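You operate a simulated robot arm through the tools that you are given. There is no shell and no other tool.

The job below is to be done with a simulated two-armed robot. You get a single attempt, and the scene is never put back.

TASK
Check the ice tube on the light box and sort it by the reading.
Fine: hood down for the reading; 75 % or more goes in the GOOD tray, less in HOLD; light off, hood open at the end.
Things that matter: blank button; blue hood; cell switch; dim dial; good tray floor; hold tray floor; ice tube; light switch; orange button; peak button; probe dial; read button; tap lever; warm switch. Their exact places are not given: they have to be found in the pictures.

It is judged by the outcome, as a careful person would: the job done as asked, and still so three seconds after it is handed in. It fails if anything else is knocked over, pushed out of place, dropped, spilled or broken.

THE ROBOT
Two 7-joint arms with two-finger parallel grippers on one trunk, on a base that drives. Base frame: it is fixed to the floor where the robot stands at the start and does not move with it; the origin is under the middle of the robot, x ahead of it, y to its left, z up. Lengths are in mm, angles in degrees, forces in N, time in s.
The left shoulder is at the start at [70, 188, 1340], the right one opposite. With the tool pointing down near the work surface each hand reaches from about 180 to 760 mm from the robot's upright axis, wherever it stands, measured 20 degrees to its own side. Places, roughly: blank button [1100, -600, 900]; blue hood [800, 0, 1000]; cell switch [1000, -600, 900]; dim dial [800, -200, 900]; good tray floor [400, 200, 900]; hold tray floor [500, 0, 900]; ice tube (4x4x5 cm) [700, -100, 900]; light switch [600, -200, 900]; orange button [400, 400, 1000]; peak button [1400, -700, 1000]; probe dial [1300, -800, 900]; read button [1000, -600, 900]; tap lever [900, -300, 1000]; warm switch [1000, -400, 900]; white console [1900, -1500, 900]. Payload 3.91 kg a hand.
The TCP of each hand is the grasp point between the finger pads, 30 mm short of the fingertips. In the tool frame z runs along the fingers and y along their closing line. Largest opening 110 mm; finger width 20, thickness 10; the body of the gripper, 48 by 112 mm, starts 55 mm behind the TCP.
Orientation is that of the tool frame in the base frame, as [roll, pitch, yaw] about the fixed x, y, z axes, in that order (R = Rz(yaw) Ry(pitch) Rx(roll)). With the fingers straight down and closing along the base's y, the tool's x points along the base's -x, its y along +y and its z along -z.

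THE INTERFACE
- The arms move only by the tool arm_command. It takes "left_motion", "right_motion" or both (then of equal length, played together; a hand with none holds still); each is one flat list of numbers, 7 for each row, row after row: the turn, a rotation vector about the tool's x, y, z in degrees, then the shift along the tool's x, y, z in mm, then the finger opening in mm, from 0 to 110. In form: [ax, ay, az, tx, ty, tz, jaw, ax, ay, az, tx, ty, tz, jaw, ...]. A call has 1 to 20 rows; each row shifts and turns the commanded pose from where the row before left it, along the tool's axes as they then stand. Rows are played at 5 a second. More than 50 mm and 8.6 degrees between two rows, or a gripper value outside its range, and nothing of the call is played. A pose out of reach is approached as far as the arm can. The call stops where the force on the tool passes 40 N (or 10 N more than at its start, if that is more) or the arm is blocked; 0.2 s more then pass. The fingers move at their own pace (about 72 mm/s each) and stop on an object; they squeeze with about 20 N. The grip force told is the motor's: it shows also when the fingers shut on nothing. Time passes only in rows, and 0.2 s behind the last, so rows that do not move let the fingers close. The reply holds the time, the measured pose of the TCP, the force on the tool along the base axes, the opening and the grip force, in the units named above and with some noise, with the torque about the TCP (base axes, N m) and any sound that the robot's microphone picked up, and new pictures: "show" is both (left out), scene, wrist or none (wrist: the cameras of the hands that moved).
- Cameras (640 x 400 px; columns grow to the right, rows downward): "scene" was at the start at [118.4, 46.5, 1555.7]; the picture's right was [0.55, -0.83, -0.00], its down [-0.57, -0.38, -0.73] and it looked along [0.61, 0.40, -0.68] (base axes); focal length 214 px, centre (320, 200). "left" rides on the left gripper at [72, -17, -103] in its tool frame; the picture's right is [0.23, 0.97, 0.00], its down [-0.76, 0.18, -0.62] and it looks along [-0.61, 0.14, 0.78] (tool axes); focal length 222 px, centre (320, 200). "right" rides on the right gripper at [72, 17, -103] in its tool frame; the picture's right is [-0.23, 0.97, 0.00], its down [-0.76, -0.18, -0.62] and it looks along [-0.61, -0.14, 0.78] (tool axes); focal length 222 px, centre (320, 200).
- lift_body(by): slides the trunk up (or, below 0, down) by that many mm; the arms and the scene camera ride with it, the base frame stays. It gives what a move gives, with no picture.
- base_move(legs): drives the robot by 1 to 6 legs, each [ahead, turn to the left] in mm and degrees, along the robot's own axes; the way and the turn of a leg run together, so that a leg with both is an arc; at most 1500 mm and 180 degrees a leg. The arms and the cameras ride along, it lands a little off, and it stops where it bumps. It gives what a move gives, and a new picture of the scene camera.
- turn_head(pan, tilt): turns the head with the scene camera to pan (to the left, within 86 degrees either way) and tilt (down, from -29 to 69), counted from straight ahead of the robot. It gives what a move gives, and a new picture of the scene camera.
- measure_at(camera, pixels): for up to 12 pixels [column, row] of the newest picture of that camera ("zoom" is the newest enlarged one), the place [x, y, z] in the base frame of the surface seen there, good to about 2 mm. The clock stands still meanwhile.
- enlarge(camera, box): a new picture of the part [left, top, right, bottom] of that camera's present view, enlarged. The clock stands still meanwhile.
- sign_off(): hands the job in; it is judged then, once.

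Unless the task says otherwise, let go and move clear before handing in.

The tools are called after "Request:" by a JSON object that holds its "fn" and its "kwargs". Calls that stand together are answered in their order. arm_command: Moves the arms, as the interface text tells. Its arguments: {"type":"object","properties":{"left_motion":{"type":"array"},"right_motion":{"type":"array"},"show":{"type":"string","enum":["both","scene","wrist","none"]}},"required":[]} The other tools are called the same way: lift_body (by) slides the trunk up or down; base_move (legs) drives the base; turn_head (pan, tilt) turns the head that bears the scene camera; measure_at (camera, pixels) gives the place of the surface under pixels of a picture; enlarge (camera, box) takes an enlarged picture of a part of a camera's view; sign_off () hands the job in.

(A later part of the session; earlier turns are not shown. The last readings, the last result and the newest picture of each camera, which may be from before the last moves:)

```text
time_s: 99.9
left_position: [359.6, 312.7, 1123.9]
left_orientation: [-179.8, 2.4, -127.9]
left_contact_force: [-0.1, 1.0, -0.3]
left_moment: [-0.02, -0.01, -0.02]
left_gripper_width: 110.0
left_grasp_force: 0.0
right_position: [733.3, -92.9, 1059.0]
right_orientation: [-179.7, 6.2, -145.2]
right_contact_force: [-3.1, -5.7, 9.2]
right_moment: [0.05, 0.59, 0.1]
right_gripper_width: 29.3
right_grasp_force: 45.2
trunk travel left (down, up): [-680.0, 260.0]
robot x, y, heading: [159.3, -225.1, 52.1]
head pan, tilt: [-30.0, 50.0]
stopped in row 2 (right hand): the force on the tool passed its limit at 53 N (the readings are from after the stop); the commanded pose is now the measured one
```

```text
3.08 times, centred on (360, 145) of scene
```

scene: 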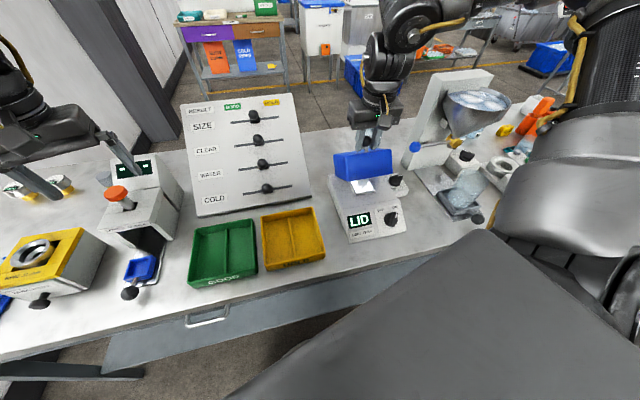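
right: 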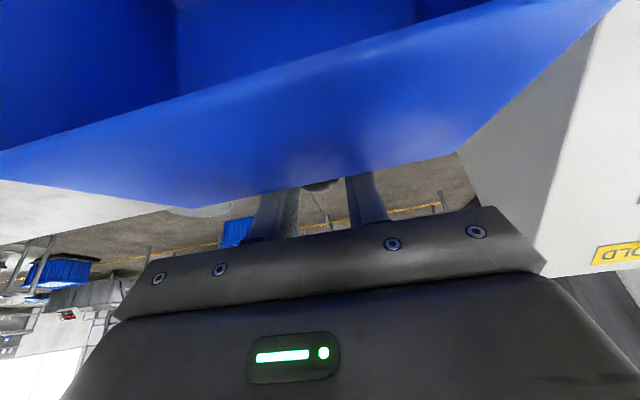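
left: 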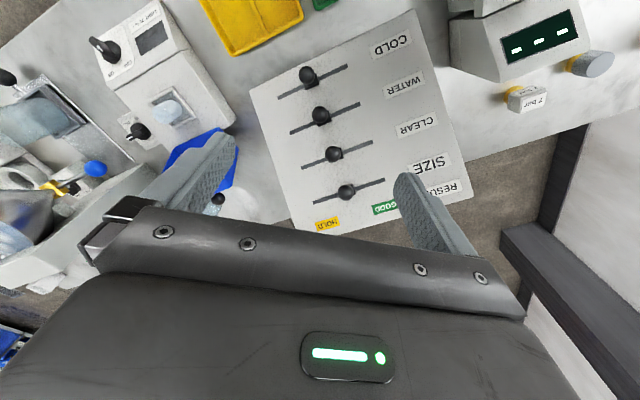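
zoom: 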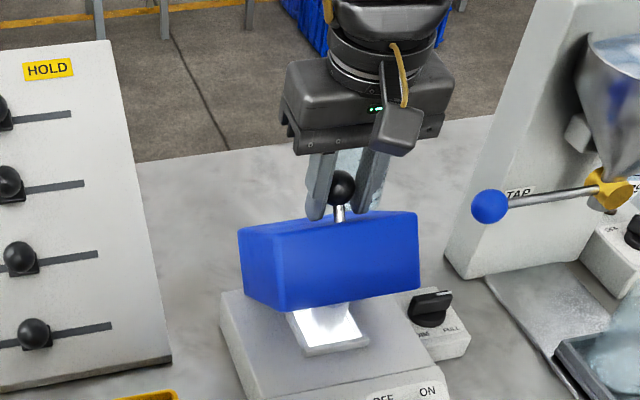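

The force spiked briefly and the ball slid a little in the fingers; forces are low again. I'll measure the ball and the hood edges to refine the arc before going on.

Request:
{"fn": "measure_at", "kwargs": {"camera": "zoom", "pixels": [[342, 180], [342, 190], [336, 186], [348, 186], [240, 228], [412, 212], [275, 240], [418, 285], [280, 308], [245, 295], [318, 218], [355, 212]]}}

```text
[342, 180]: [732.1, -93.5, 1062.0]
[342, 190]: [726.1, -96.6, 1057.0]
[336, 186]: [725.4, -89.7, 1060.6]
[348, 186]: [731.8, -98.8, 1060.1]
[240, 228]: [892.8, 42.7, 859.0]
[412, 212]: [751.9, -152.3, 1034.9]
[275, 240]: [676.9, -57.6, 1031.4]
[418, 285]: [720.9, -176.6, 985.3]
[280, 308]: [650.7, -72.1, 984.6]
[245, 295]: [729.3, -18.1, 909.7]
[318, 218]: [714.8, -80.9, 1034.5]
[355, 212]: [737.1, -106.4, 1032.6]
```

The ball's centre is at u≈553, z≈1051, which fits the arc about hinge (595, 913), with about 34° left. I'll continue gently with a slightly looser grip.

Request:
{"fn": "arm_command", "kwargs": {"right_motion": [0, 0, 0, 6.1, 0, 1.5, 27, 0, 0, 0, 6.1, 0, 1.4, 27, 0, 0, 0, 9.4, 0, 3.4, 27, 0, 0, 0, 9.5, 0, 3.4, 27], "show": "scene"}}

Request:
{"fn": "enlarge", "kwargs": {"camera": "scene", "box": [300, 80, 420, 210]}}

```text
time_s: 100.9
left_position: [357.9, 314.8, 1123.0]
left_orientation: [-179.8, 2.4, -127.8]
left_contact_force: [0.0, -0.4, 0.7]
left_moment: [0.03, -0.04, 0.0]
left_gripper_width: 109.7
left_grasp_force: 0.1
right_position: [723.8, -99.3, 1054.5]
right_orientation: [-179.9, 6.3, -145.1]
right_contact_force: [1.0, 8.3, 14.1]
right_moment: [0.92, -1.18, 0.16]
right_gripper_width: 29.4
right_grasp_force: 44.8
right hand out of reach, approached as far as the arm can: row 3, 4
trunk travel left (down, up): [-680.0, 260.0]
robot x, y, heading: [155.3, -225.9, 52.2]
head pan, tilt: [-30.0, 50.0]
```

scene: 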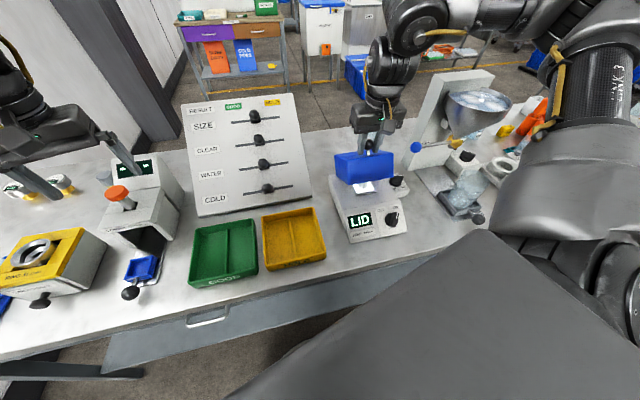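

```text
3.08 times, centred on (360, 145) of scene
```

zoom: 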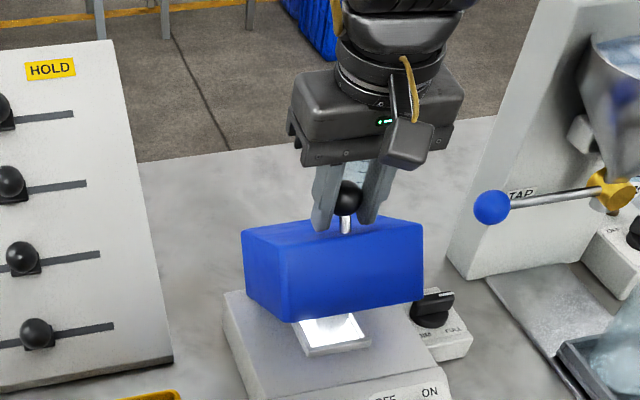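

Clipped again close-in. I'll ease the tilt to vertical and slightly beyond, as that freed it before, and keep moving.

Request:
{"fn": "arm_command", "kwargs": {"right_motion": [0, 4, 0, 0, 0, 0, 27, 0, 4, 0, 0, 0, 0, 27, 0, 0, 0, 9.5, 0, 4.5, 27, 0, 0, 0, 9.5, 0, 4.5, 27], "show": "none"}}

```text
time_s: 101.9
left_position: [359.4, 315.0, 1122.8]
left_orientation: [-179.7, 2.4, -127.8]
left_contact_force: [-0.1, -0.5, 0.1]
left_moment: [-0.01, -0.01, 0.02]
left_gripper_width: 110.0
left_grasp_force: 0.0
right_position: [709.8, -110.2, 1046.9]
right_orientation: [-179.7, -1.7, -145.3]
right_contact_force: [-1.9, 11.9, 6.8]
right_moment: [0.69, -1.12, 0.0]
right_gripper_width: 29.6
right_grasp_force: 44.9
trunk travel left (down, up): [-680.0, 260.0]
robot x, y, heading: [155.0, -225.8, 52.3]
head pan, tilt: [-30.0, 50.0]
```

No clipping now, with about 19° left. Continuing the same way.

Request:
{"fn": "arm_command", "kwargs": {"right_motion": [0, 4, 0, 0, 0, 0, 27, 0, 0, 0, 5.3, -1, 5.8, 27, 0, 0, 0, 5.3, 0, 5.7, 27, 0, 4, 0, 0, 0, 0, 27, 0, 0, 0, 6.2, 0, 7.9, 27, 0, 0, 0, 6.2, 0, 7.9, 27], "show": "scene"}}

Request:
{"fn": "enlarge", "kwargs": {"camera": "scene", "box": [300, 80, 420, 240]}}

```text
time_s: 103.3
left_position: [358.4, 315.5, 1123.7]
left_orientation: [-179.6, 2.5, -127.9]
left_contact_force: [0.8, 0.5, -0.5]
left_moment: [-0.01, -0.02, 0.0]
left_gripper_width: 110.1
left_grasp_force: 0.1
right_position: [686.8, -127.6, 1022.8]
right_orientation: [-179.8, -9.7, -145.2]
right_contact_force: [-6.6, 6.4, 12.8]
right_moment: [1.21, -0.59, 0.19]
right_gripper_width: 29.1
right_grasp_force: 45.0
trunk travel left (down, up): [-680.0, 260.0]
robot x, y, heading: [160.0, -225.5, 51.8]
head pan, tilt: [-30.0, 50.0]
```

scene: 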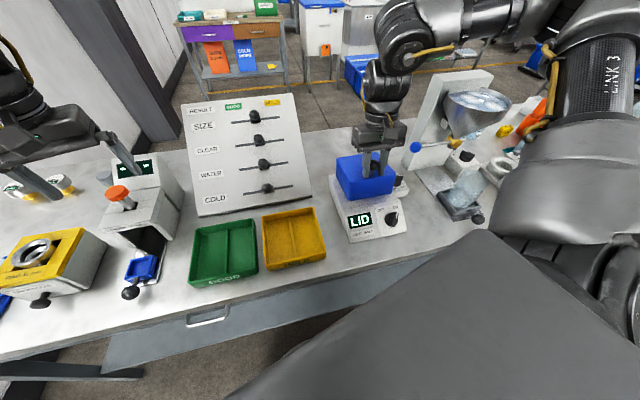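

```text
2.50 times, centred on (360, 160) of scene
```

zoom: 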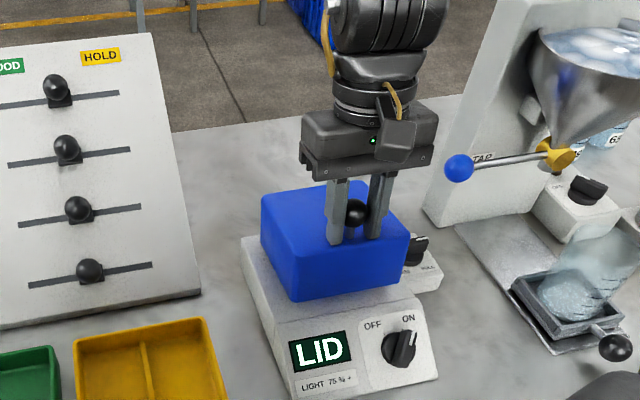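

Nearly closed, and the display still says LID. A few more millimetres down.

Request:
{"fn": "arm_command", "kwargs": {"right_motion": [0, 0, 0, 2.5, -1, 4, 27, 0, 0, 0, 2.5, 0, 4, 27, 0, 0, 0, 2, 0, 4, 27], "show": "scene"}}

Request:
{"fn": "enlarge", "kwargs": {"camera": "scene", "box": [300, 80, 420, 240]}}

```text
time_s: 104.1
left_position: [355.9, 318.6, 1121.9]
left_orientation: [-179.5, 2.3, -127.8]
left_contact_force: [-0.2, 0.2, 0.2]
left_moment: [0.0, -0.02, 0.0]
left_gripper_width: 109.7
left_grasp_force: 0.1
right_position: [681.3, -131.8, 1017.1]
right_orientation: [-179.9, -9.8, -145.1]
right_contact_force: [-18.5, 27.5, 11.6]
right_moment: [1.02, -0.89, 0.39]
right_gripper_width: 29.3
right_grasp_force: 44.8
right hand out of reach, approached as far as the arm can: row 2
trunk travel left (down, up): [-680.0, 260.0]
robot x, y, heading: [157.9, -224.2, 52.4]
head pan, tilt: [-30.0, 50.0]
```

scene: 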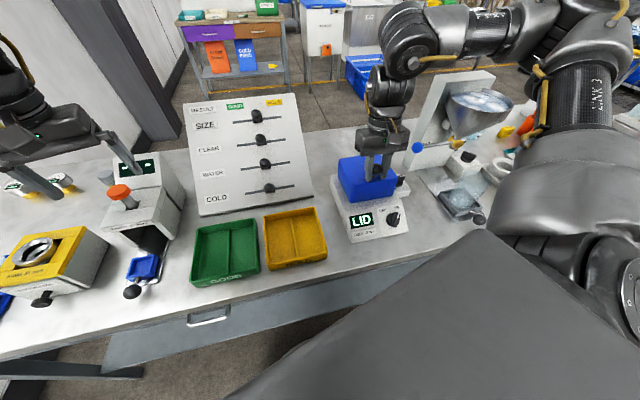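

```text
2.50 times, centred on (360, 160) of scene
```

zoom: 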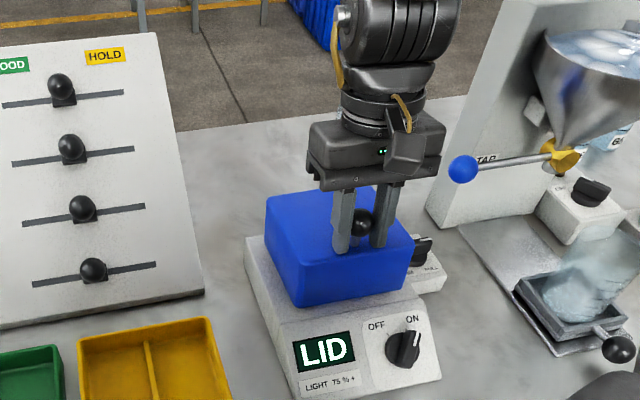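

The hood is within a couple of degrees of closed but the hand is being pushed sideways, so I'll let go of the knob now and it should settle shut.

Request:
{"fn": "arm_command", "kwargs": {"right_motion": [0, 0, 0, 0, 0, 0, 60, 0, 0, 0, 0, 0, 0, 60, 0, 0, 0, 0, 0, 0, 60], "show": "scene"}}

Request:
{"fn": "enlarge", "kwargs": {"camera": "scene", "box": [300, 80, 420, 240]}}

```text
time_s: 104.9
left_position: [361.6, 313.9, 1124.4]
left_orientation: [-179.9, 2.4, -127.9]
left_contact_force: [0.2, -1.1, -0.5]
left_moment: [0.01, 0.0, -0.01]
left_gripper_width: 110.2
left_grasp_force: 0.0
right_position: [687.4, -139.7, 1013.3]
right_orientation: [-179.9, -9.8, -145.4]
right_contact_force: [0.6, -0.4, -0.4]
right_moment: [0.03, 0.01, -0.01]
right_gripper_width: 60.1
right_grasp_force: 0.0
trunk travel left (down, up): [-680.0, 260.0]
robot x, y, heading: [153.6, -227.8, 52.1]
head pan, tilt: [-30.0, 50.0]
```

scene: 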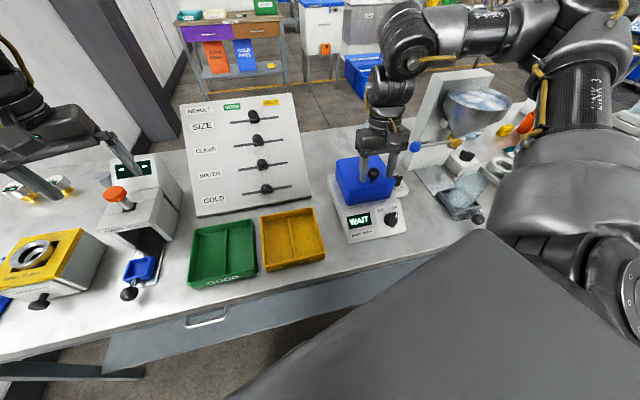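

```text
2.50 times, centred on (360, 160) of scene
```

zoom: 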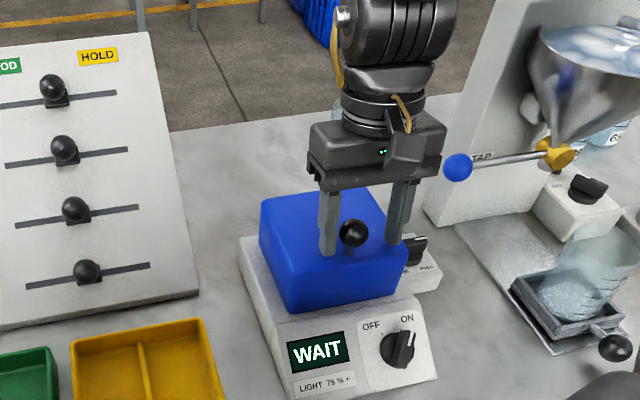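

The hood is shut and the display shows "WAIT". I'll hold still a few seconds for the reading.

Request:
{"fn": "arm_command", "kwargs": {"right_motion": [0, 0, 0, 0, 0, 0, 60, 0, 0, 0, 0, 0, 0, 60, 0, 0, 0, 0, 0, 0, 60, 0, 0, 0, 0, 0, 0, 60, 0, 0, 0, 0, 0, 0, 60, 0, 0, 0, 0, 0, 0, 60, 0, 0, 0, 0, 0, 0, 60, 0, 0, 0, 0, 0, 0, 60, 0, 0, 0, 0, 0, 0, 60, 0, 0, 0, 0, 0, 0, 60, 0, 0, 0, 0, 0, 0, 60, 0, 0, 0, 0, 0, 0, 60, 0, 0, 0, 0, 0, 0, 60, 0, 0, 0, 0, 0, 0, 60, 0, 0, 0, 0, 0, 0, 60], "show": "both"}}

Request:
{"fn": "enlarge", "kwargs": {"camera": "scene", "box": [310, 120, 420, 250]}}

```text
time_s: 108.1
left_position: [361.1, 314.4, 1123.0]
left_orientation: [-179.7, 2.4, -127.8]
left_contact_force: [0.7, -0.1, -0.2]
left_moment: [-0.01, 0.0, 0.03]
left_gripper_width: 110.0
left_grasp_force: 0.0
right_position: [686.8, -137.2, 1013.8]
right_orientation: [-179.9, -9.8, -145.2]
right_contact_force: [-0.2, 0.7, -0.6]
right_moment: [-0.01, 0.0, -0.02]
right_gripper_width: 59.7
right_grasp_force: 0.1
trunk travel left (down, up): [-680.0, 260.0]
robot x, y, heading: [154.4, -227.7, 52.0]
head pan, tilt: [-30.0, 50.0]
```

scene: 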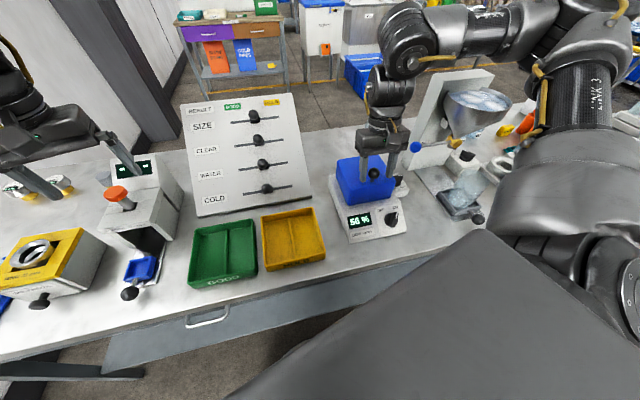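
right: 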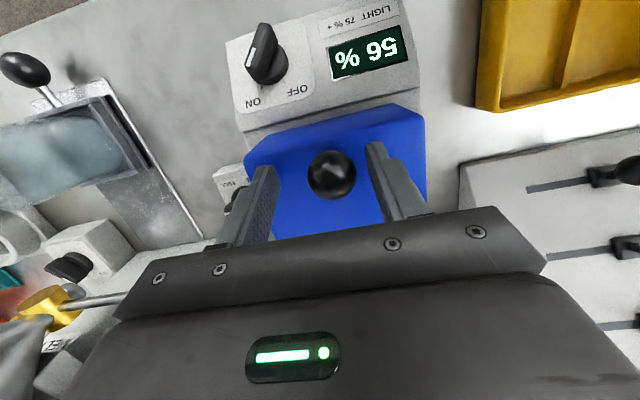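

```text
3.08 times, centred on (365, 185) of scene
```

zoom: 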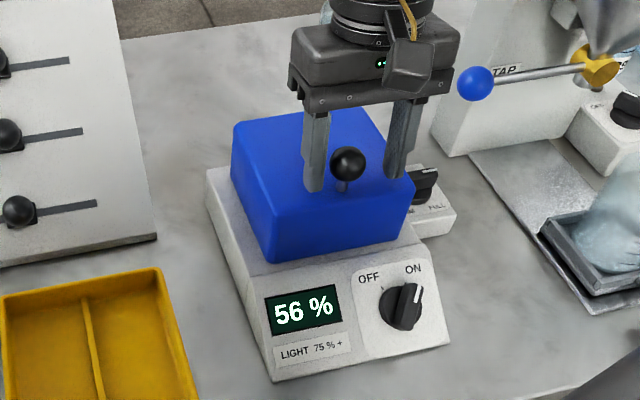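

The display reads 56 %, but the DIM/FULL dial might affect it. I'll look closely at the dial before trusting the number.

Request:
{"fn": "enlarge", "kwargs": {"camera": "scene", "box": [380, 165, 420, 205]}}

Request:
{"fn": "enlarge", "kwargs": {"camera": "right", "box": [200, 150, 290, 230]}}

```text
10.00 times, centred on (400, 185) of scene
```

zoom: 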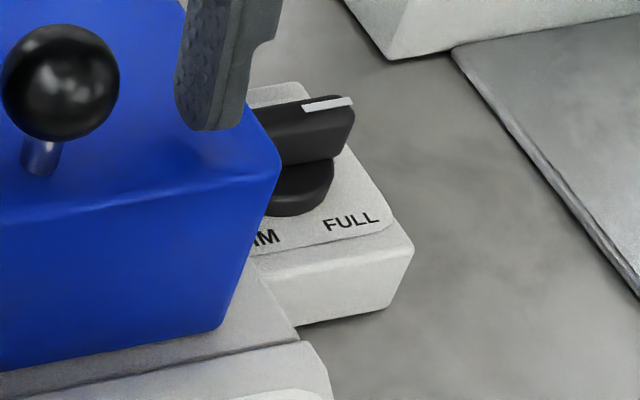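

```text
5.00 times, centred on (245, 190) of right
```

zoom: 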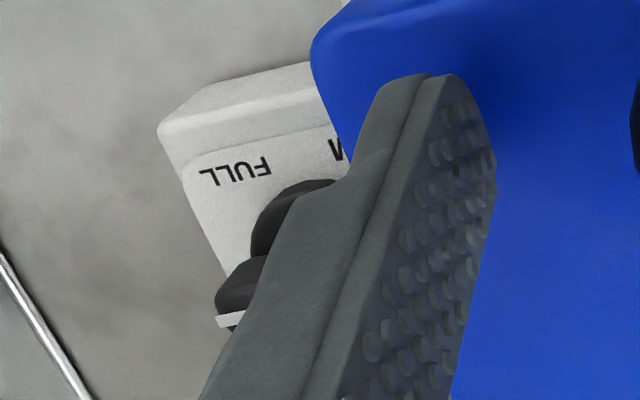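

The dial's mark points to the right, FULL side, so the light is at full. The reading is 56 %, below 75, so the tube goes to HOLD. Next is reopening the hood; I'll measure the ball's position first.

Request:
{"fn": "measure_at", "kwargs": {"camera": "right", "pixels": [[332, 175], [320, 175], [344, 175], [332, 165], [332, 186], [332, 155], [332, 196]]}}

Request:
{"fn": "measure_at", "kwargs": {"camera": "scene", "pixels": [[375, 172], [371, 172], [378, 172], [375, 168], [360, 160], [345, 200]]}}

```text
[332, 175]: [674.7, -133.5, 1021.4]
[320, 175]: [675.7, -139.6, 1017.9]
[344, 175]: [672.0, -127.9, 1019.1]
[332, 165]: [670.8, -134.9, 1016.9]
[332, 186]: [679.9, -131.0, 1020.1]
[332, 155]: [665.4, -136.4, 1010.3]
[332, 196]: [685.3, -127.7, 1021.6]
```

```text
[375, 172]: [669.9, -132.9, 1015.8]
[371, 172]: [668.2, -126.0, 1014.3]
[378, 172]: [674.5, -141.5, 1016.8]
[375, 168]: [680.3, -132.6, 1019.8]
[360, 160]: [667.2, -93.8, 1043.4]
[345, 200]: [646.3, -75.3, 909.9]
```

The ball is centred at u≈482, v≈495, z≈1007, and the hand is about 11 mm to its right. I'll shift left and close on it.

Request:
{"fn": "arm_command", "kwargs": {"right_motion": [0, 0, 0, 0, 5.5, 0, 60, 0, 0, 0, 0, 5.5, 0, 60, 0, 0, 0, 0, 0, 0, 60], "show": "wrist"}}

```text
time_s: 108.9
left_position: [361.0, 314.2, 1123.9]
left_orientation: [-179.9, 2.4, -127.8]
left_contact_force: [0.2, -1.0, 0.2]
left_moment: [-0.04, 0.0, 0.0]
left_gripper_width: 109.9
left_grasp_force: 0.0
right_position: [686.4, -136.3, 1013.6]
right_orientation: [-179.9, -9.8, -145.2]
right_contact_force: [0.6, -0.1, 0.6]
right_moment: [0.01, 0.02, 0.01]
right_gripper_width: 60.0
right_grasp_force: 0.1
right hand out of reach, approached as far as the arm can: row 1, 2
trunk travel left (down, up): [-680.0, 260.0]
robot x, y, heading: [159.1, -225.1, 51.8]
head pan, tilt: [-30.0, 50.0]
```

right: 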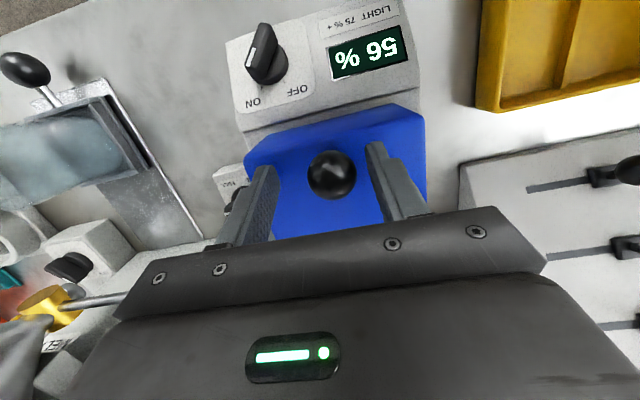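

Left is blocked again by a few millimetres. I'll lift clear, turn the base 7° more to the left, and come back from the free side.

Request:
{"fn": "arm_command", "kwargs": {"right_motion": [0, 0, 0, 6, 0, -34.5, 60, 0, 0, 0, 6, 0, -34.5, 60, 0, 0, 0, 0, 0, 0, 60], "show": "none"}}

Request:
{"fn": "base_move", "kwargs": {"legs": [[0, 7]]}}

Request:
{"fn": "arm_command", "kwargs": {"right_motion": [-1.2, 0, 6.9, 0, 0, 0, 60, 0, 0, 0, 0, 0, 0, 60], "show": "wrist"}}

```text
time_s: 109.7
left_position: [360.9, 313.4, 1123.3]
left_orientation: [-179.9, 2.3, -127.8]
left_contact_force: [0.5, 1.1, -0.1]
left_moment: [-0.02, 0.01, -0.02]
left_gripper_width: 110.3
left_grasp_force: 0.1
right_position: [690.2, -138.4, 1086.8]
right_orientation: [-179.9, -9.8, -145.2]
right_contact_force: [-0.1, 0.7, -0.3]
right_moment: [0.01, 0.0, -0.04]
right_gripper_width: 60.3
right_grasp_force: 0.0
trunk travel left (down, up): [-680.0, 260.0]
robot x, y, heading: [158.2, -223.7, 52.1]
head pan, tilt: [-30.0, 50.0]
```

```text
time_s: 110.6
left_position: [294.4, 334.4, 1124.0]
left_orientation: [-179.9, 2.4, -120.9]
left_contact_force: [1.0, 0.6, -0.7]
left_moment: [-0.01, 0.0, 0.02]
left_gripper_width: 109.9
left_grasp_force: 0.1
right_position: [674.2, -74.9, 1086.1]
right_orientation: [-179.9, -9.8, -138.3]
right_contact_force: [0.1, 0.7, 0.5]
right_moment: [0.02, -0.03, 0.01]
right_gripper_width: 59.9
right_grasp_force: 0.0
trunk travel left (down, up): [-680.0, 260.0]
robot x, y, heading: [155.1, -224.1, 59.1]
head pan, tilt: [-30.0, 50.0]
```

scene: 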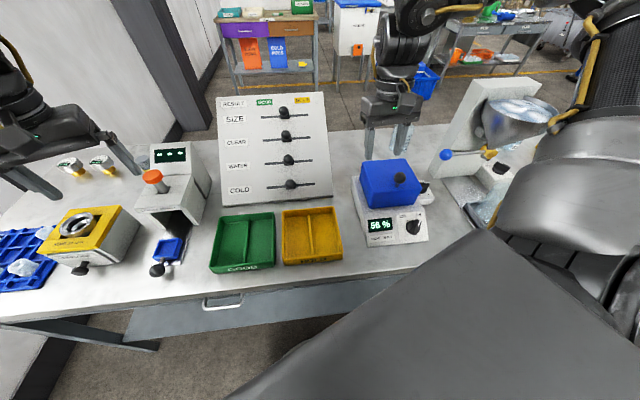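

```text
time_s: 111.2
left_position: [293.3, 334.7, 1124.6]
left_orientation: [-179.8, 2.4, -121.0]
left_contact_force: [0.9, -0.9, 0.6]
left_moment: [0.0, 0.04, -0.01]
left_gripper_width: 110.1
left_grasp_force: 0.1
right_position: [671.9, -74.0, 1086.5]
right_orientation: [-179.7, -9.8, -141.9]
right_contact_force: [-1.1, 0.0, -0.5]
right_moment: [0.0, -0.01, -0.02]
right_gripper_width: 60.2
right_grasp_force: 0.0
right hand out of reach, approached as far as the arm can: row 1
trunk travel left (down, up): [-680.0, 260.0]
robot x, y, heading: [156.0, -226.5, 59.6]
head pan, tilt: [-30.0, 50.0]
```

right: 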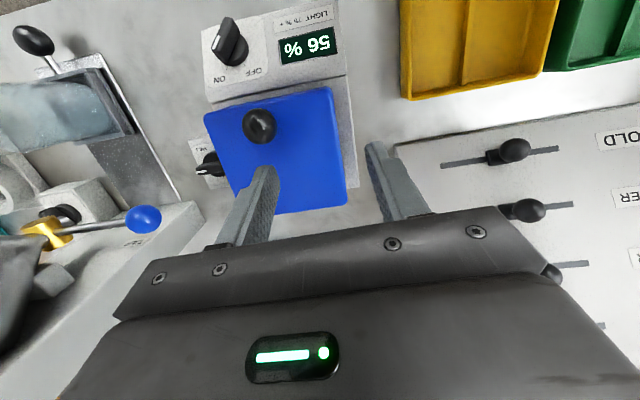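

The display still shows 56 %. I'll move right over the ball, then correct the yaw.

Request:
{"fn": "arm_command", "kwargs": {"right_motion": [0, 0, 0, 13.6, -23.8, 2.1, 60, 0, 0, 0, 13.6, -23.8, 2.1, 60, -0.5, 0, 3, 0, 0, 0, 60, 0, 0, 0, 0, 0, 0, 60], "show": "wrist"}}

```text
time_s: 112.2
left_position: [293.2, 334.1, 1124.5]
left_orientation: [-179.9, 2.4, -120.9]
left_contact_force: [-0.3, 0.1, 0.4]
left_moment: [0.0, -0.01, -0.01]
left_gripper_width: 110.0
left_grasp_force: 0.1
right_position: [680.8, -130.8, 1086.5]
right_orientation: [-179.9, -9.7, -145.0]
right_contact_force: [1.0, -1.0, -0.3]
right_moment: [-0.01, 0.01, 0.0]
right_gripper_width: 59.8
right_grasp_force: 0.0
trunk travel left (down, up): [-680.0, 260.0]
robot x, y, heading: [157.3, -220.9, 59.1]
head pan, tilt: [-30.0, 50.0]
```

right: 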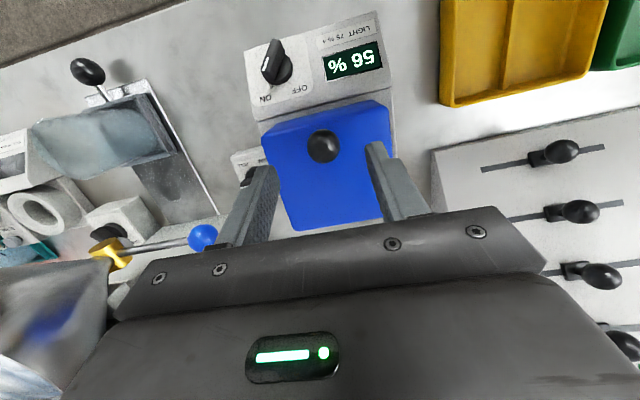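

Centred over the ball at v≈498. Going down and then closing.

Request:
{"fn": "arm_command", "kwargs": {"right_motion": [0, 0, 0, -6, 1.5, 35.2, 60, 0, 0, 0, -6, 1.5, 35.2, 60, 0, 0, 0, 0, 0, 0, 60, 0, 0, 0, 0, 0, 0, 10, 0, 0, 0, 0, 0, 0, 10, 0, 0, 0, 0, 0, 0, 10], "show": "both"}}

```text
time_s: 113.6
left_position: [289.6, 335.7, 1123.1]
left_orientation: [-179.7, 2.4, -120.9]
left_contact_force: [0.2, 0.2, -0.3]
left_moment: [0.02, 0.01, -0.01]
left_gripper_width: 109.8
left_grasp_force: 0.0
right_position: [689.5, -139.0, 1051.8]
right_orientation: [-179.8, -9.5, -144.8]
right_contact_force: [0.1, 8.8, 23.8]
right_moment: [0.48, 0.15, 0.07]
right_gripper_width: 13.3
right_grasp_force: 3.1
right hand out of reach, approached as far as the arm can: row 1, 2
trunk travel left (down, up): [-680.0, 260.0]
robot x, y, heading: [159.0, -226.7, 59.1]
head pan, tilt: [-30.0, 50.0]
```

scene: 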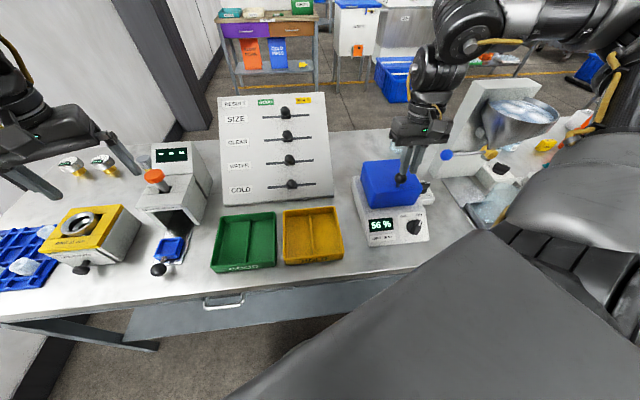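
right: 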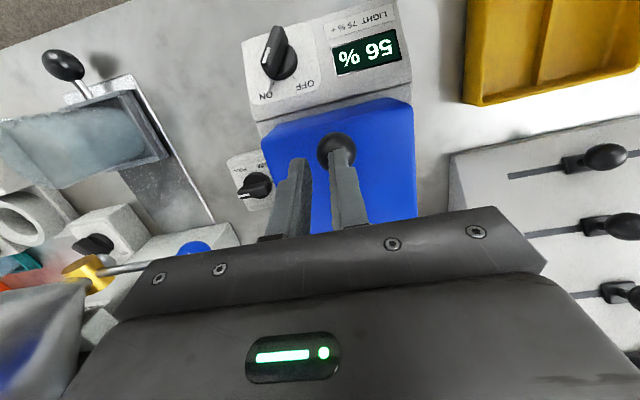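

Down is blocked at z≈1052 here and the fingertips pinched the top of the ball. I'll open, lift off, and lower the trunk by 70 mm to gain room.

Request:
{"fn": "arm_command", "kwargs": {"right_motion": [0, 0, 0, 0, 0, 0, 60, 0, 0, 0, 0, 0, 0, 60, 0, 0, 0, 6.5, 0, -38, 60, 0, 0, 0, 6.5, 0, -38, 60, 0, 0, 0, 0, 0, 0, 60], "show": "wrist"}}

Request:
{"fn": "lift_body", "kwargs": {"by": -70}}

```text
time_s: 114.0
left_position: [295.2, 330.5, 1124.5]
left_orientation: [-179.9, 2.4, -121.0]
left_contact_force: [-0.3, -0.1, 0.3]
left_moment: [0.03, 0.0, -0.01]
left_gripper_width: 109.9
left_grasp_force: 0.1
right_position: [693.4, -146.4, 1048.0]
right_orientation: [-179.9, -9.5, -145.1]
right_contact_force: [-0.4, -0.8, -1.1]
right_moment: [0.02, -0.05, -0.03]
right_gripper_width: 60.8
right_grasp_force: 2.0
trunk travel left (down, up): [-680.0, 260.0]
robot x, y, heading: [158.3, -226.0, 59.1]
head pan, tilt: [-30.0, 50.0]
stopped in row 1 (right hand): the force on the tool passed its limit at 46 N (the readings are from after the stop); the commanded pose is now the measured one
```

right: 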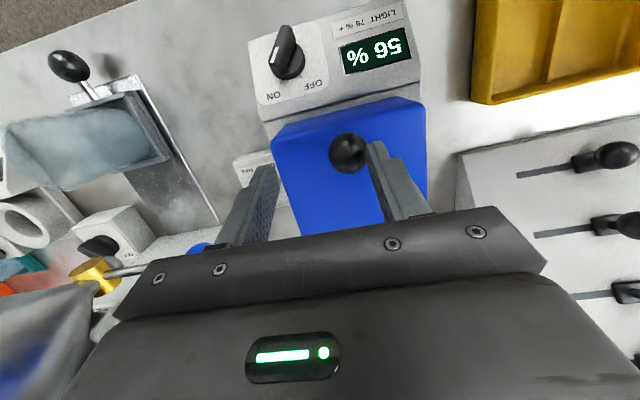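

```text
time_s: 114.7
left_position: [292.4, 334.1, 1079.6]
left_orientation: [-179.8, 2.3, -121.0]
left_contact_force: [-0.5, -0.1, 0.3]
left_moment: [-0.04, 0.02, 0.0]
left_gripper_width: 110.0
left_grasp_force: 0.0
right_position: [691.5, -141.4, 1009.1]
right_orientation: [-179.8, -9.3, -144.9]
right_contact_force: [-4.0, -4.5, 18.9]
right_moment: [0.39, 0.37, 0.03]
right_gripper_width: 58.8
right_grasp_force: 0.1
trunk travel left (down, up): [-636.0, 304.0]
robot x, y, heading: [160.5, -226.8, 58.9]
head pan, tilt: [-30.0, 50.0]
stopped: the force on the tool passed its limit at 83 N (the readings are from after the stop); the commanded pose is now the measured one
```

The arm stop cut my lift short, so lowering the trunk pressed the left finger onto the ball. I'll raise the trunk straight back up at once and look.

Request:
{"fn": "lift_body", "kwargs": {"by": 60}}

Request:
{"fn": "arm_command", "kwargs": {"right_motion": [0, 0, 0, 0, 0, 0, 60]}}

Request:
{"fn": "enlarge", "kwargs": {"camera": "scene", "box": [330, 110, 470, 260]}}

```text
time_s: 115.7
left_position: [293.4, 335.9, 1138.9]
left_orientation: [-179.8, 2.4, -121.0]
left_contact_force: [-0.8, 0.4, 0.2]
left_moment: [-0.04, 0.01, -0.02]
left_gripper_width: 110.0
left_grasp_force: 0.0
right_position: [693.2, -140.8, 1066.8]
right_orientation: [-179.7, -9.4, -145.0]
right_contact_force: [-0.3, -0.4, -0.6]
right_moment: [0.0, 0.03, 0.0]
right_gripper_width: 60.1
right_grasp_force: 0.1
trunk travel left (down, up): [-696.0, 244.0]
robot x, y, heading: [158.7, -227.3, 58.9]
head pan, tilt: [-30.0, 50.0]
```

```text
time_s: 116.1
left_position: [295.5, 334.7, 1139.9]
left_orientation: [-179.8, 2.3, -121.0]
left_contact_force: [-0.8, -0.2, -0.9]
left_moment: [-0.04, 0.01, 0.03]
left_gripper_width: 110.0
left_grasp_force: 0.0
right_position: [693.8, -141.0, 1067.7]
right_orientation: [-179.8, -9.4, -145.0]
right_contact_force: [1.1, -0.5, 0.1]
right_moment: [-0.03, -0.01, -0.02]
right_gripper_width: 60.2
right_grasp_force: 0.0
trunk travel left (down, up): [-696.0, 244.0]
robot x, y, heading: [158.5, -224.4, 59.1]
head pan, tilt: [-30.0, 50.0]
```

scene: 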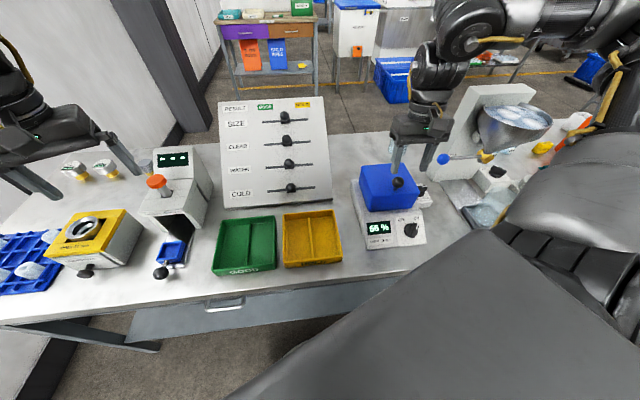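
right: 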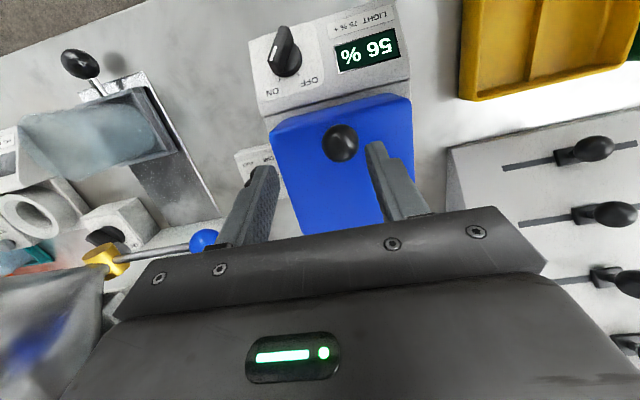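

```text
2.67 times, centred on (400, 185) of scene
```

zoom: 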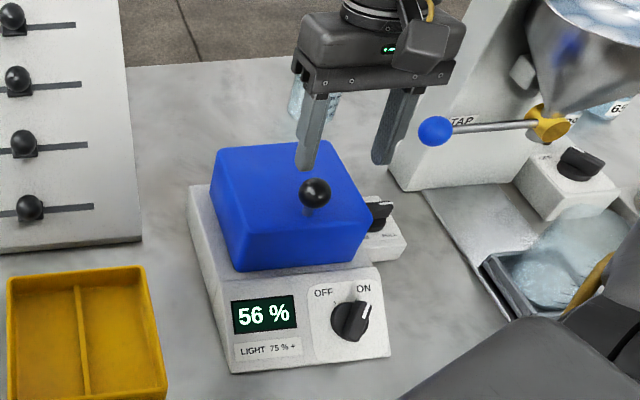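

Nothing looks damaged: the hood is shut and the display still shows 56 %. I'll raise the hand first and confirm that before touching the trunk.

Request:
{"fn": "arm_command", "kwargs": {"right_motion": [0, 0, 0, 5.5, 0, -33, 60, 0, 0, 0, 5.5, 0, -33, 60, 0, 0, 0, 5.5, 0, -33, 60, 0, 0, 0, 0, 0, 0, 60], "show": "none"}}

Request:
{"fn": "measure_at", "kwargs": {"camera": "zoom", "pixels": [[232, 372], [388, 355], [200, 295], [314, 192], [314, 180], [306, 190], [322, 192]]}}

```text
time_s: 117.1
left_position: [294.8, 335.3, 1137.8]
left_orientation: [-179.8, 2.3, -121.1]
left_contact_force: [-0.5, 0.0, 0.6]
left_moment: [0.0, 0.02, 0.02]
left_gripper_width: 110.2
left_grasp_force: 0.0
right_position: [695.1, -142.9, 1168.2]
right_orientation: [-179.8, -9.4, -145.0]
right_contact_force: [0.4, 1.5, 0.8]
right_moment: [0.0, 0.03, 0.04]
right_gripper_width: 60.1
right_grasp_force: 0.1
trunk travel left (down, up): [-696.0, 244.0]
robot x, y, heading: [159.4, -225.8, 58.9]
head pan, tilt: [-30.0, 50.0]
```

```text
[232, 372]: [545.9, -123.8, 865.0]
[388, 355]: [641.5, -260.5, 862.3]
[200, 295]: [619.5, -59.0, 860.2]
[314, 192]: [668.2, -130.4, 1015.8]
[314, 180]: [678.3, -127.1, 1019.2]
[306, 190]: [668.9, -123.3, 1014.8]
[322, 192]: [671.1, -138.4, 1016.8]
```

The box is in place and the hand is at z≈1168. Now I'll lower the trunk 110 mm, which leaves the fingertips above the ball.

Request:
{"fn": "lift_body", "kwargs": {"by": -110}}

Request:
{"fn": "arm_command", "kwargs": {"right_motion": [0, 0, 0, 0, 9, 0, 60, 0, 0, 0, 0, 9, 0, 60, 0, 0, 0, 0, 0, 0, 60]}}

```text
time_s: 118.5
left_position: [294.5, 334.7, 1029.0]
left_orientation: [-179.8, 2.3, -121.1]
left_contact_force: [0.7, 0.1, -0.7]
left_moment: [0.02, 0.03, 0.01]
left_gripper_width: 110.1
left_grasp_force: 0.1
right_position: [694.4, -143.5, 1056.9]
right_orientation: [-179.9, -9.3, -145.0]
right_contact_force: [-0.6, 0.7, 1.3]
right_moment: [-0.03, 0.01, 0.01]
right_gripper_width: 59.8
right_grasp_force: 0.0
trunk travel left (down, up): [-586.0, 354.0]
robot x, y, heading: [159.1, -219.4, 59.0]
head pan, tilt: [-30.0, 50.0]
```

```text
time_s: 119.3
left_position: [295.1, 334.3, 1029.9]
left_orientation: [-179.8, 2.3, -121.0]
left_contact_force: [1.0, -0.1, 0.2]
left_moment: [-0.03, -0.02, 0.03]
left_gripper_width: 109.8
left_grasp_force: 0.0
right_position: [683.6, -128.2, 1056.3]
right_orientation: [-179.8, -9.4, -144.9]
right_contact_force: [-0.5, 0.0, 0.1]
right_moment: [0.03, 0.01, 0.01]
right_gripper_width: 59.9
right_grasp_force: 0.0
trunk travel left (down, up): [-586.0, 354.0]
robot x, y, heading: [160.0, -225.0, 58.8]
head pan, tilt: [-30.0, 50.0]
```

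scene: 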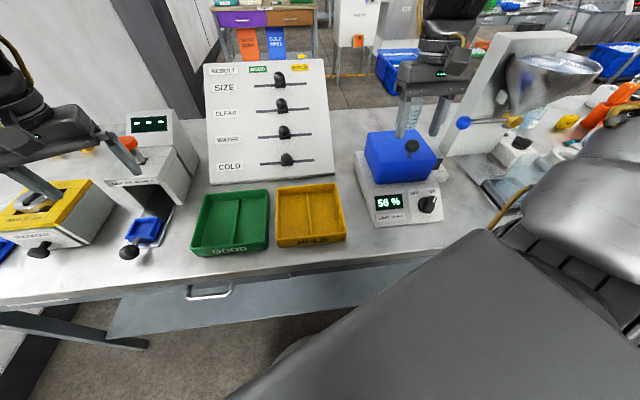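
right: 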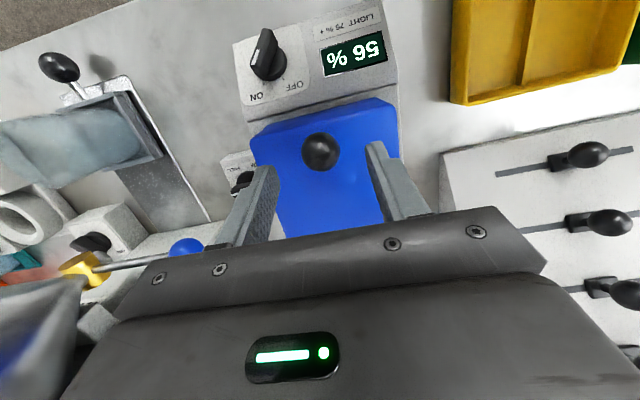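

The sideways move worked with the lower trunk. I'll go down the last 41 mm on the ball, raising the left hand a bit as well for safety.

Request:
{"fn": "arm_command", "kwargs": {"right_motion": [0, 0, 0, -1.8, 1, 20.5, 60, 0, 0, 0, -1.8, 1, 20.5, 60, 0, 0, 0, 0, 0, 0, 60], "left_motion": [0, 0, 0, 0, 0, -35, 110, 0, 0, 0, 0, 0, -35, 110, 0, 0, 0, 0, 0, 0, 110], "show": "wrist"}}

```text
time_s: 120.1
left_position: [291.6, 334.4, 1100.3]
left_orientation: [-179.9, 2.4, -121.0]
left_contact_force: [-0.6, 0.8, 0.4]
left_moment: [-0.01, 0.01, 0.01]
left_gripper_width: 110.3
left_grasp_force: 0.1
right_position: [679.7, -128.7, 1015.9]
right_orientation: [-179.7, -9.4, -145.0]
right_contact_force: [0.0, 0.1, 0.3]
right_moment: [-0.02, 0.0, -0.01]
right_gripper_width: 60.0
right_grasp_force: 0.1
trunk travel left (down, up): [-586.0, 354.0]
robot x, y, heading: [157.2, -226.1, 58.9]
head pan, tilt: [-30.0, 50.0]
```

right: 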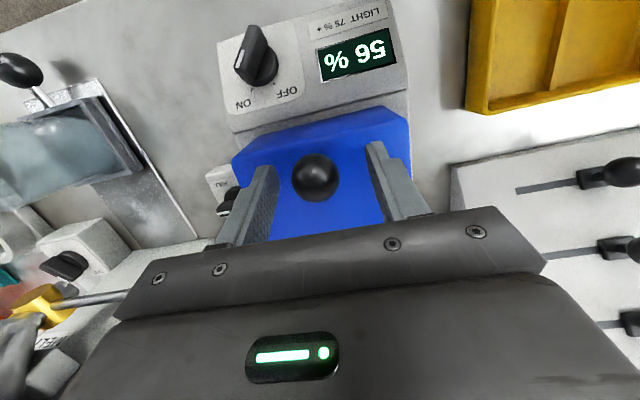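
left: 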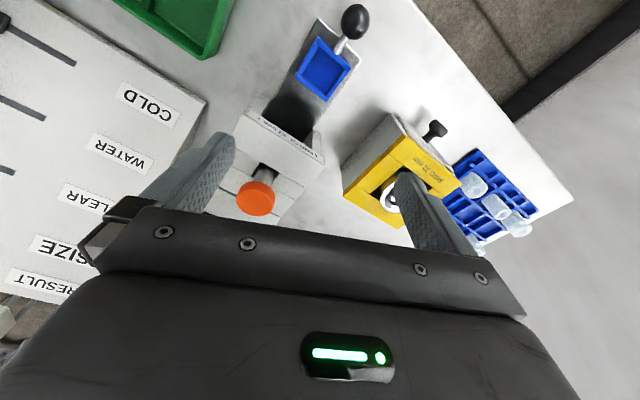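

The ball is between the fingers with no contact. Closing.

Request:
{"fn": "arm_command", "kwargs": {"right_motion": [0, 0, 0, 0, 0, 0, 26, 0, 0, 0, 0, 0, 0, 26, 0, 0, 0, 0, 0, 0, 26], "show": "wrist"}}

```text
time_s: 120.9
left_position: [293.3, 332.6, 1099.8]
left_orientation: [-179.9, 2.4, -121.0]
left_contact_force: [-0.5, 0.2, -0.8]
left_moment: [0.04, -0.04, -0.02]
left_gripper_width: 109.8
left_grasp_force: 0.1
right_position: [681.8, -131.7, 1016.1]
right_orientation: [-179.8, -9.5, -145.2]
right_contact_force: [5.0, -5.2, 1.0]
right_moment: [-0.13, -0.06, -0.02]
right_gripper_width: 29.1
right_grasp_force: 45.4
trunk travel left (down, up): [-586.0, 354.0]
robot x, y, heading: [155.1, -225.7, 59.0]
head pan, tilt: [-30.0, 50.0]
```

right: 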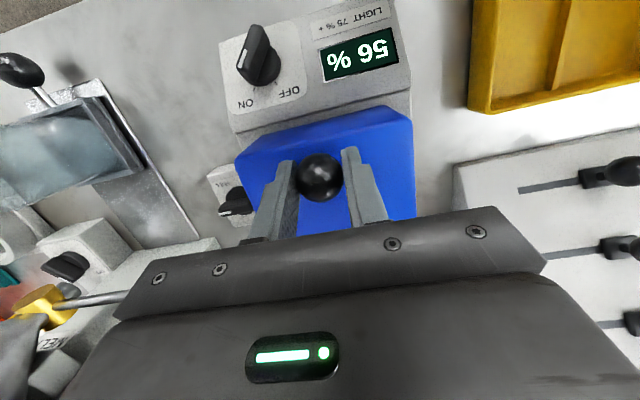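

Gripped at 29 mm. Starting the reverse arc to open the hood, in small steps.

Request:
{"fn": "arm_command", "kwargs": {"right_motion": [0, 0, 0, -5.7, 0, -8.4, 26, 0, 0, 0, -5.8, 0, -8.3, 26, 0, 0, 0, -6.8, 0, -7.4, 26, 0, 0, 0, -6.8, 0, -7.4, 26], "show": "scene"}}

```text
time_s: 121.9
left_position: [291.6, 331.8, 1100.0]
left_orientation: [-179.8, 2.4, -121.0]
left_contact_force: [-0.3, 0.2, -0.3]
left_moment: [0.0, 0.02, -0.01]
left_gripper_width: 109.9
left_grasp_force: 0.2
right_position: [705.9, -113.7, 1042.6]
right_orientation: [-179.7, -9.3, -145.1]
right_contact_force: [-4.0, -8.1, -5.1]
right_moment: [-0.88, 0.96, -0.06]
right_gripper_width: 29.2
right_grasp_force: 44.4
trunk travel left (down, up): [-586.0, 354.0]
robot x, y, heading: [155.5, -224.5, 58.9]
head pan, tilt: [-30.0, 50.0]
```

scene: 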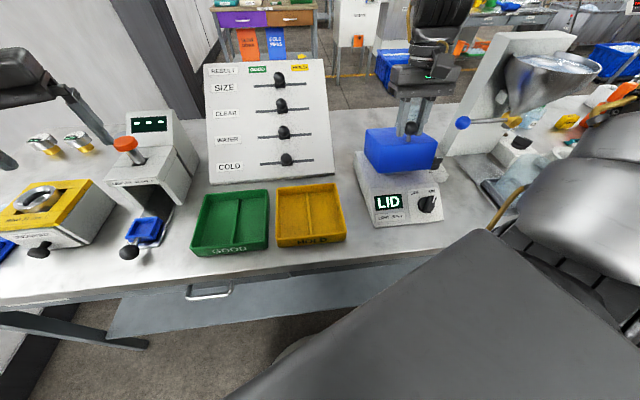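

The hood is rising cleanly. Continuing the arc.

Request:
{"fn": "arm_command", "kwargs": {"right_motion": [0, 0, 0, -7.8, 0, -6.5, 26, 0, 0, 0, -7.8, 0, -6.4, 26, 0, 0, 0, -8.7, 0, -5.3, 26, 0, 0, 0, -8.6, 0, -5.3, 26, 0, 0, 0, -9.3, 0, -4.1, 26, 0, 0, 0, -9.2, 0, -4, 26], "show": "scene"}}

```text
time_s: 123.3
left_position: [293.1, 332.2, 1099.7]
left_orientation: [-179.8, 2.4, -121.1]
left_contact_force: [0.4, 0.1, -0.5]
left_moment: [0.0, 0.0, 0.03]
left_gripper_width: 110.1
left_grasp_force: 0.1
right_position: [751.6, -80.3, 1065.7]
right_orientation: [-179.8, -9.3, -145.0]
right_contact_force: [-2.9, -9.3, -2.4]
right_moment: [-0.71, 0.94, -0.1]
right_gripper_width: 29.3
right_grasp_force: 44.5
trunk travel left (down, up): [-586.0, 354.0]
robot x, y, heading: [154.9, -222.9, 58.9]
head pan, tilt: [-30.0, 50.0]
```

scene: 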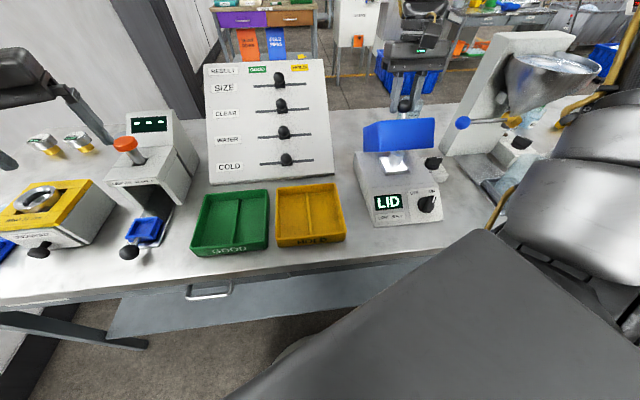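

Halfway, forces low. Continuing.

Request:
{"fn": "arm_command", "kwargs": {"right_motion": [0, 0, 0, -9.8, 0, -2.7, 26, 0, 0, 0, -9.7, 0, -2.6, 26, 0, 0, 0, -10.1, 0, -1.3, 26, 0, 0, 0, -10.1, 0, -1.3, 26], "show": "scene"}}

```text
time_s: 124.3
left_position: [291.6, 331.5, 1100.0]
left_orientation: [-179.8, 2.4, -121.1]
left_contact_force: [-0.1, 0.4, -0.1]
left_moment: [-0.01, 0.02, 0.0]
left_gripper_width: 109.8
left_grasp_force: 0.1
right_position: [785.1, -57.0, 1067.6]
right_orientation: [-179.8, -9.4, -145.1]
right_contact_force: [-4.0, -8.0, 4.3]
right_moment: [-0.88, 0.85, -0.2]
right_gripper_width: 29.4
right_grasp_force: 44.8
trunk travel left (down, up): [-586.0, 354.0]
robot x, y, heading: [156.4, -225.1, 59.1]
head pan, tilt: [-30.0, 50.0]
```

scene: 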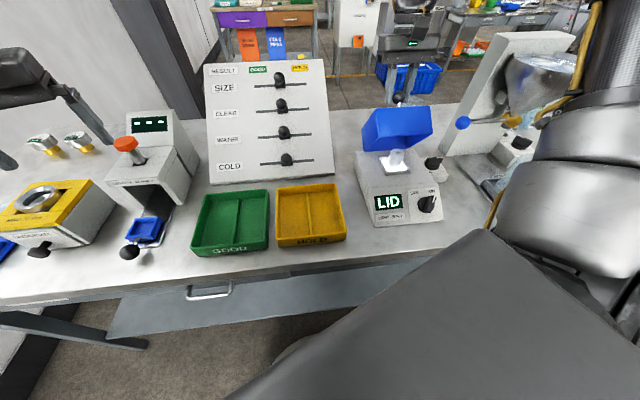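

Past vertical, and the tube is still standing. Continuing down the back side.

Request:
{"fn": "arm_command", "kwargs": {"right_motion": [0, 0, 0, -10.1, 0, 0.1, 26, 0, 0, 0, -10.1, 0, 0.1, 26, 0, 0, 0, -10, 0, 1.6, 26, 0, 0, 0, -10, 0, 1.5, 26], "show": "none"}}

```text
time_s: 125.3
left_position: [291.7, 334.0, 1099.7]
left_orientation: [-179.7, 2.4, -120.9]
left_contact_force: [0.3, 0.4, 0.0]
left_moment: [0.0, 0.01, -0.03]
left_gripper_width: 110.2
left_grasp_force: 0.1
right_position: [814.0, -34.0, 1054.9]
right_orientation: [-179.9, -9.3, -144.8]
right_contact_force: [0.2, -0.6, 0.5]
right_moment: [0.02, 0.01, 0.03]
right_gripper_width: 26.1
right_grasp_force: 0.1
right hand out of reach, approached as far as the arm can: row 4
trunk travel left (down, up): [-586.0, 354.0]
robot x, y, heading: [153.8, -228.2, 59.3]
head pan, tilt: [-30.0, 50.0]
```

The ball slipped from the fingers just past the balance point, so I need to see the hood.

Request:
{"fn": "arm_command", "kwargs": {"right_motion": [0, 0, 0, 0, 0, -5, 60]}}

Request:
{"fn": "enlarge", "kwargs": {"camera": "scene", "box": [320, 50, 480, 240]}}

```text
time_s: 125.7
left_position: [292.2, 333.3, 1099.2]
left_orientation: [-179.9, 2.3, -121.0]
left_contact_force: [0.3, 0.5, 0.0]
left_moment: [-0.04, 0.0, 0.0]
left_gripper_width: 109.6
left_grasp_force: 0.1
right_position: [813.5, -36.7, 1056.5]
right_orientation: [-180.0, -9.2, -145.0]
right_contact_force: [-0.1, -0.9, -0.2]
right_moment: [0.02, -0.01, -0.02]
right_gripper_width: 60.0
right_grasp_force: 0.0
right hand out of reach, approached as far as the arm can: row 1
trunk travel left (down, up): [-586.0, 354.0]
robot x, y, heading: [156.8, -225.9, 58.8]
head pan, tilt: [-30.0, 50.0]
```

scene: 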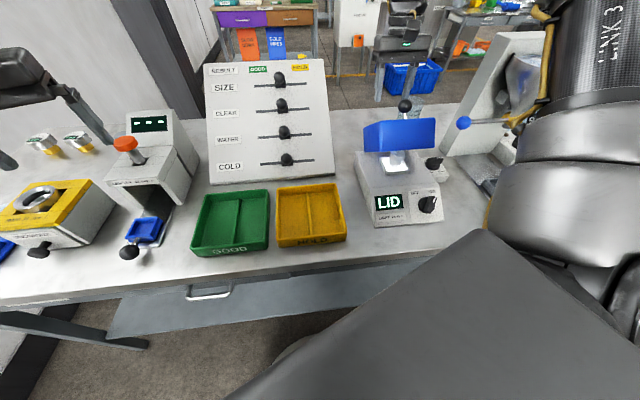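
right: 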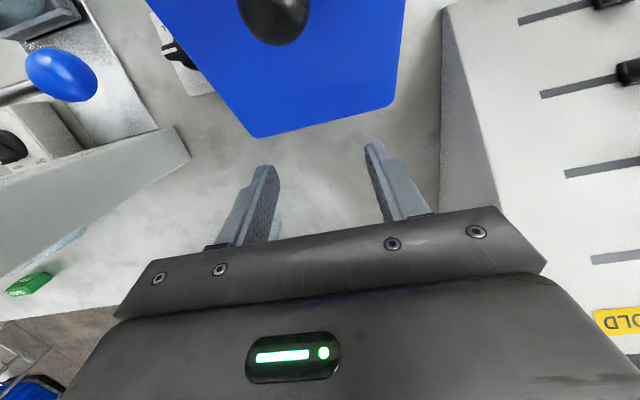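

```text
2.11 times, centred on (400, 145) of scene
```

zoom: 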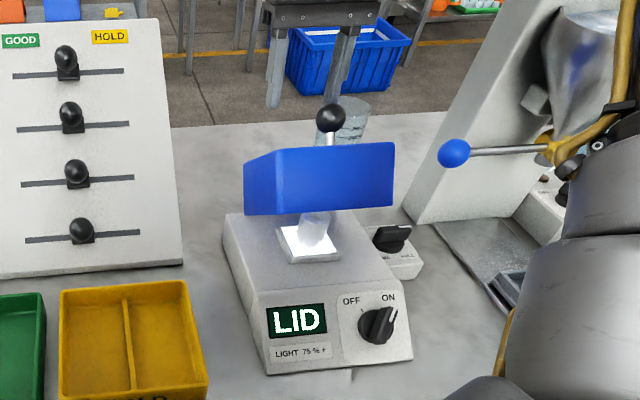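

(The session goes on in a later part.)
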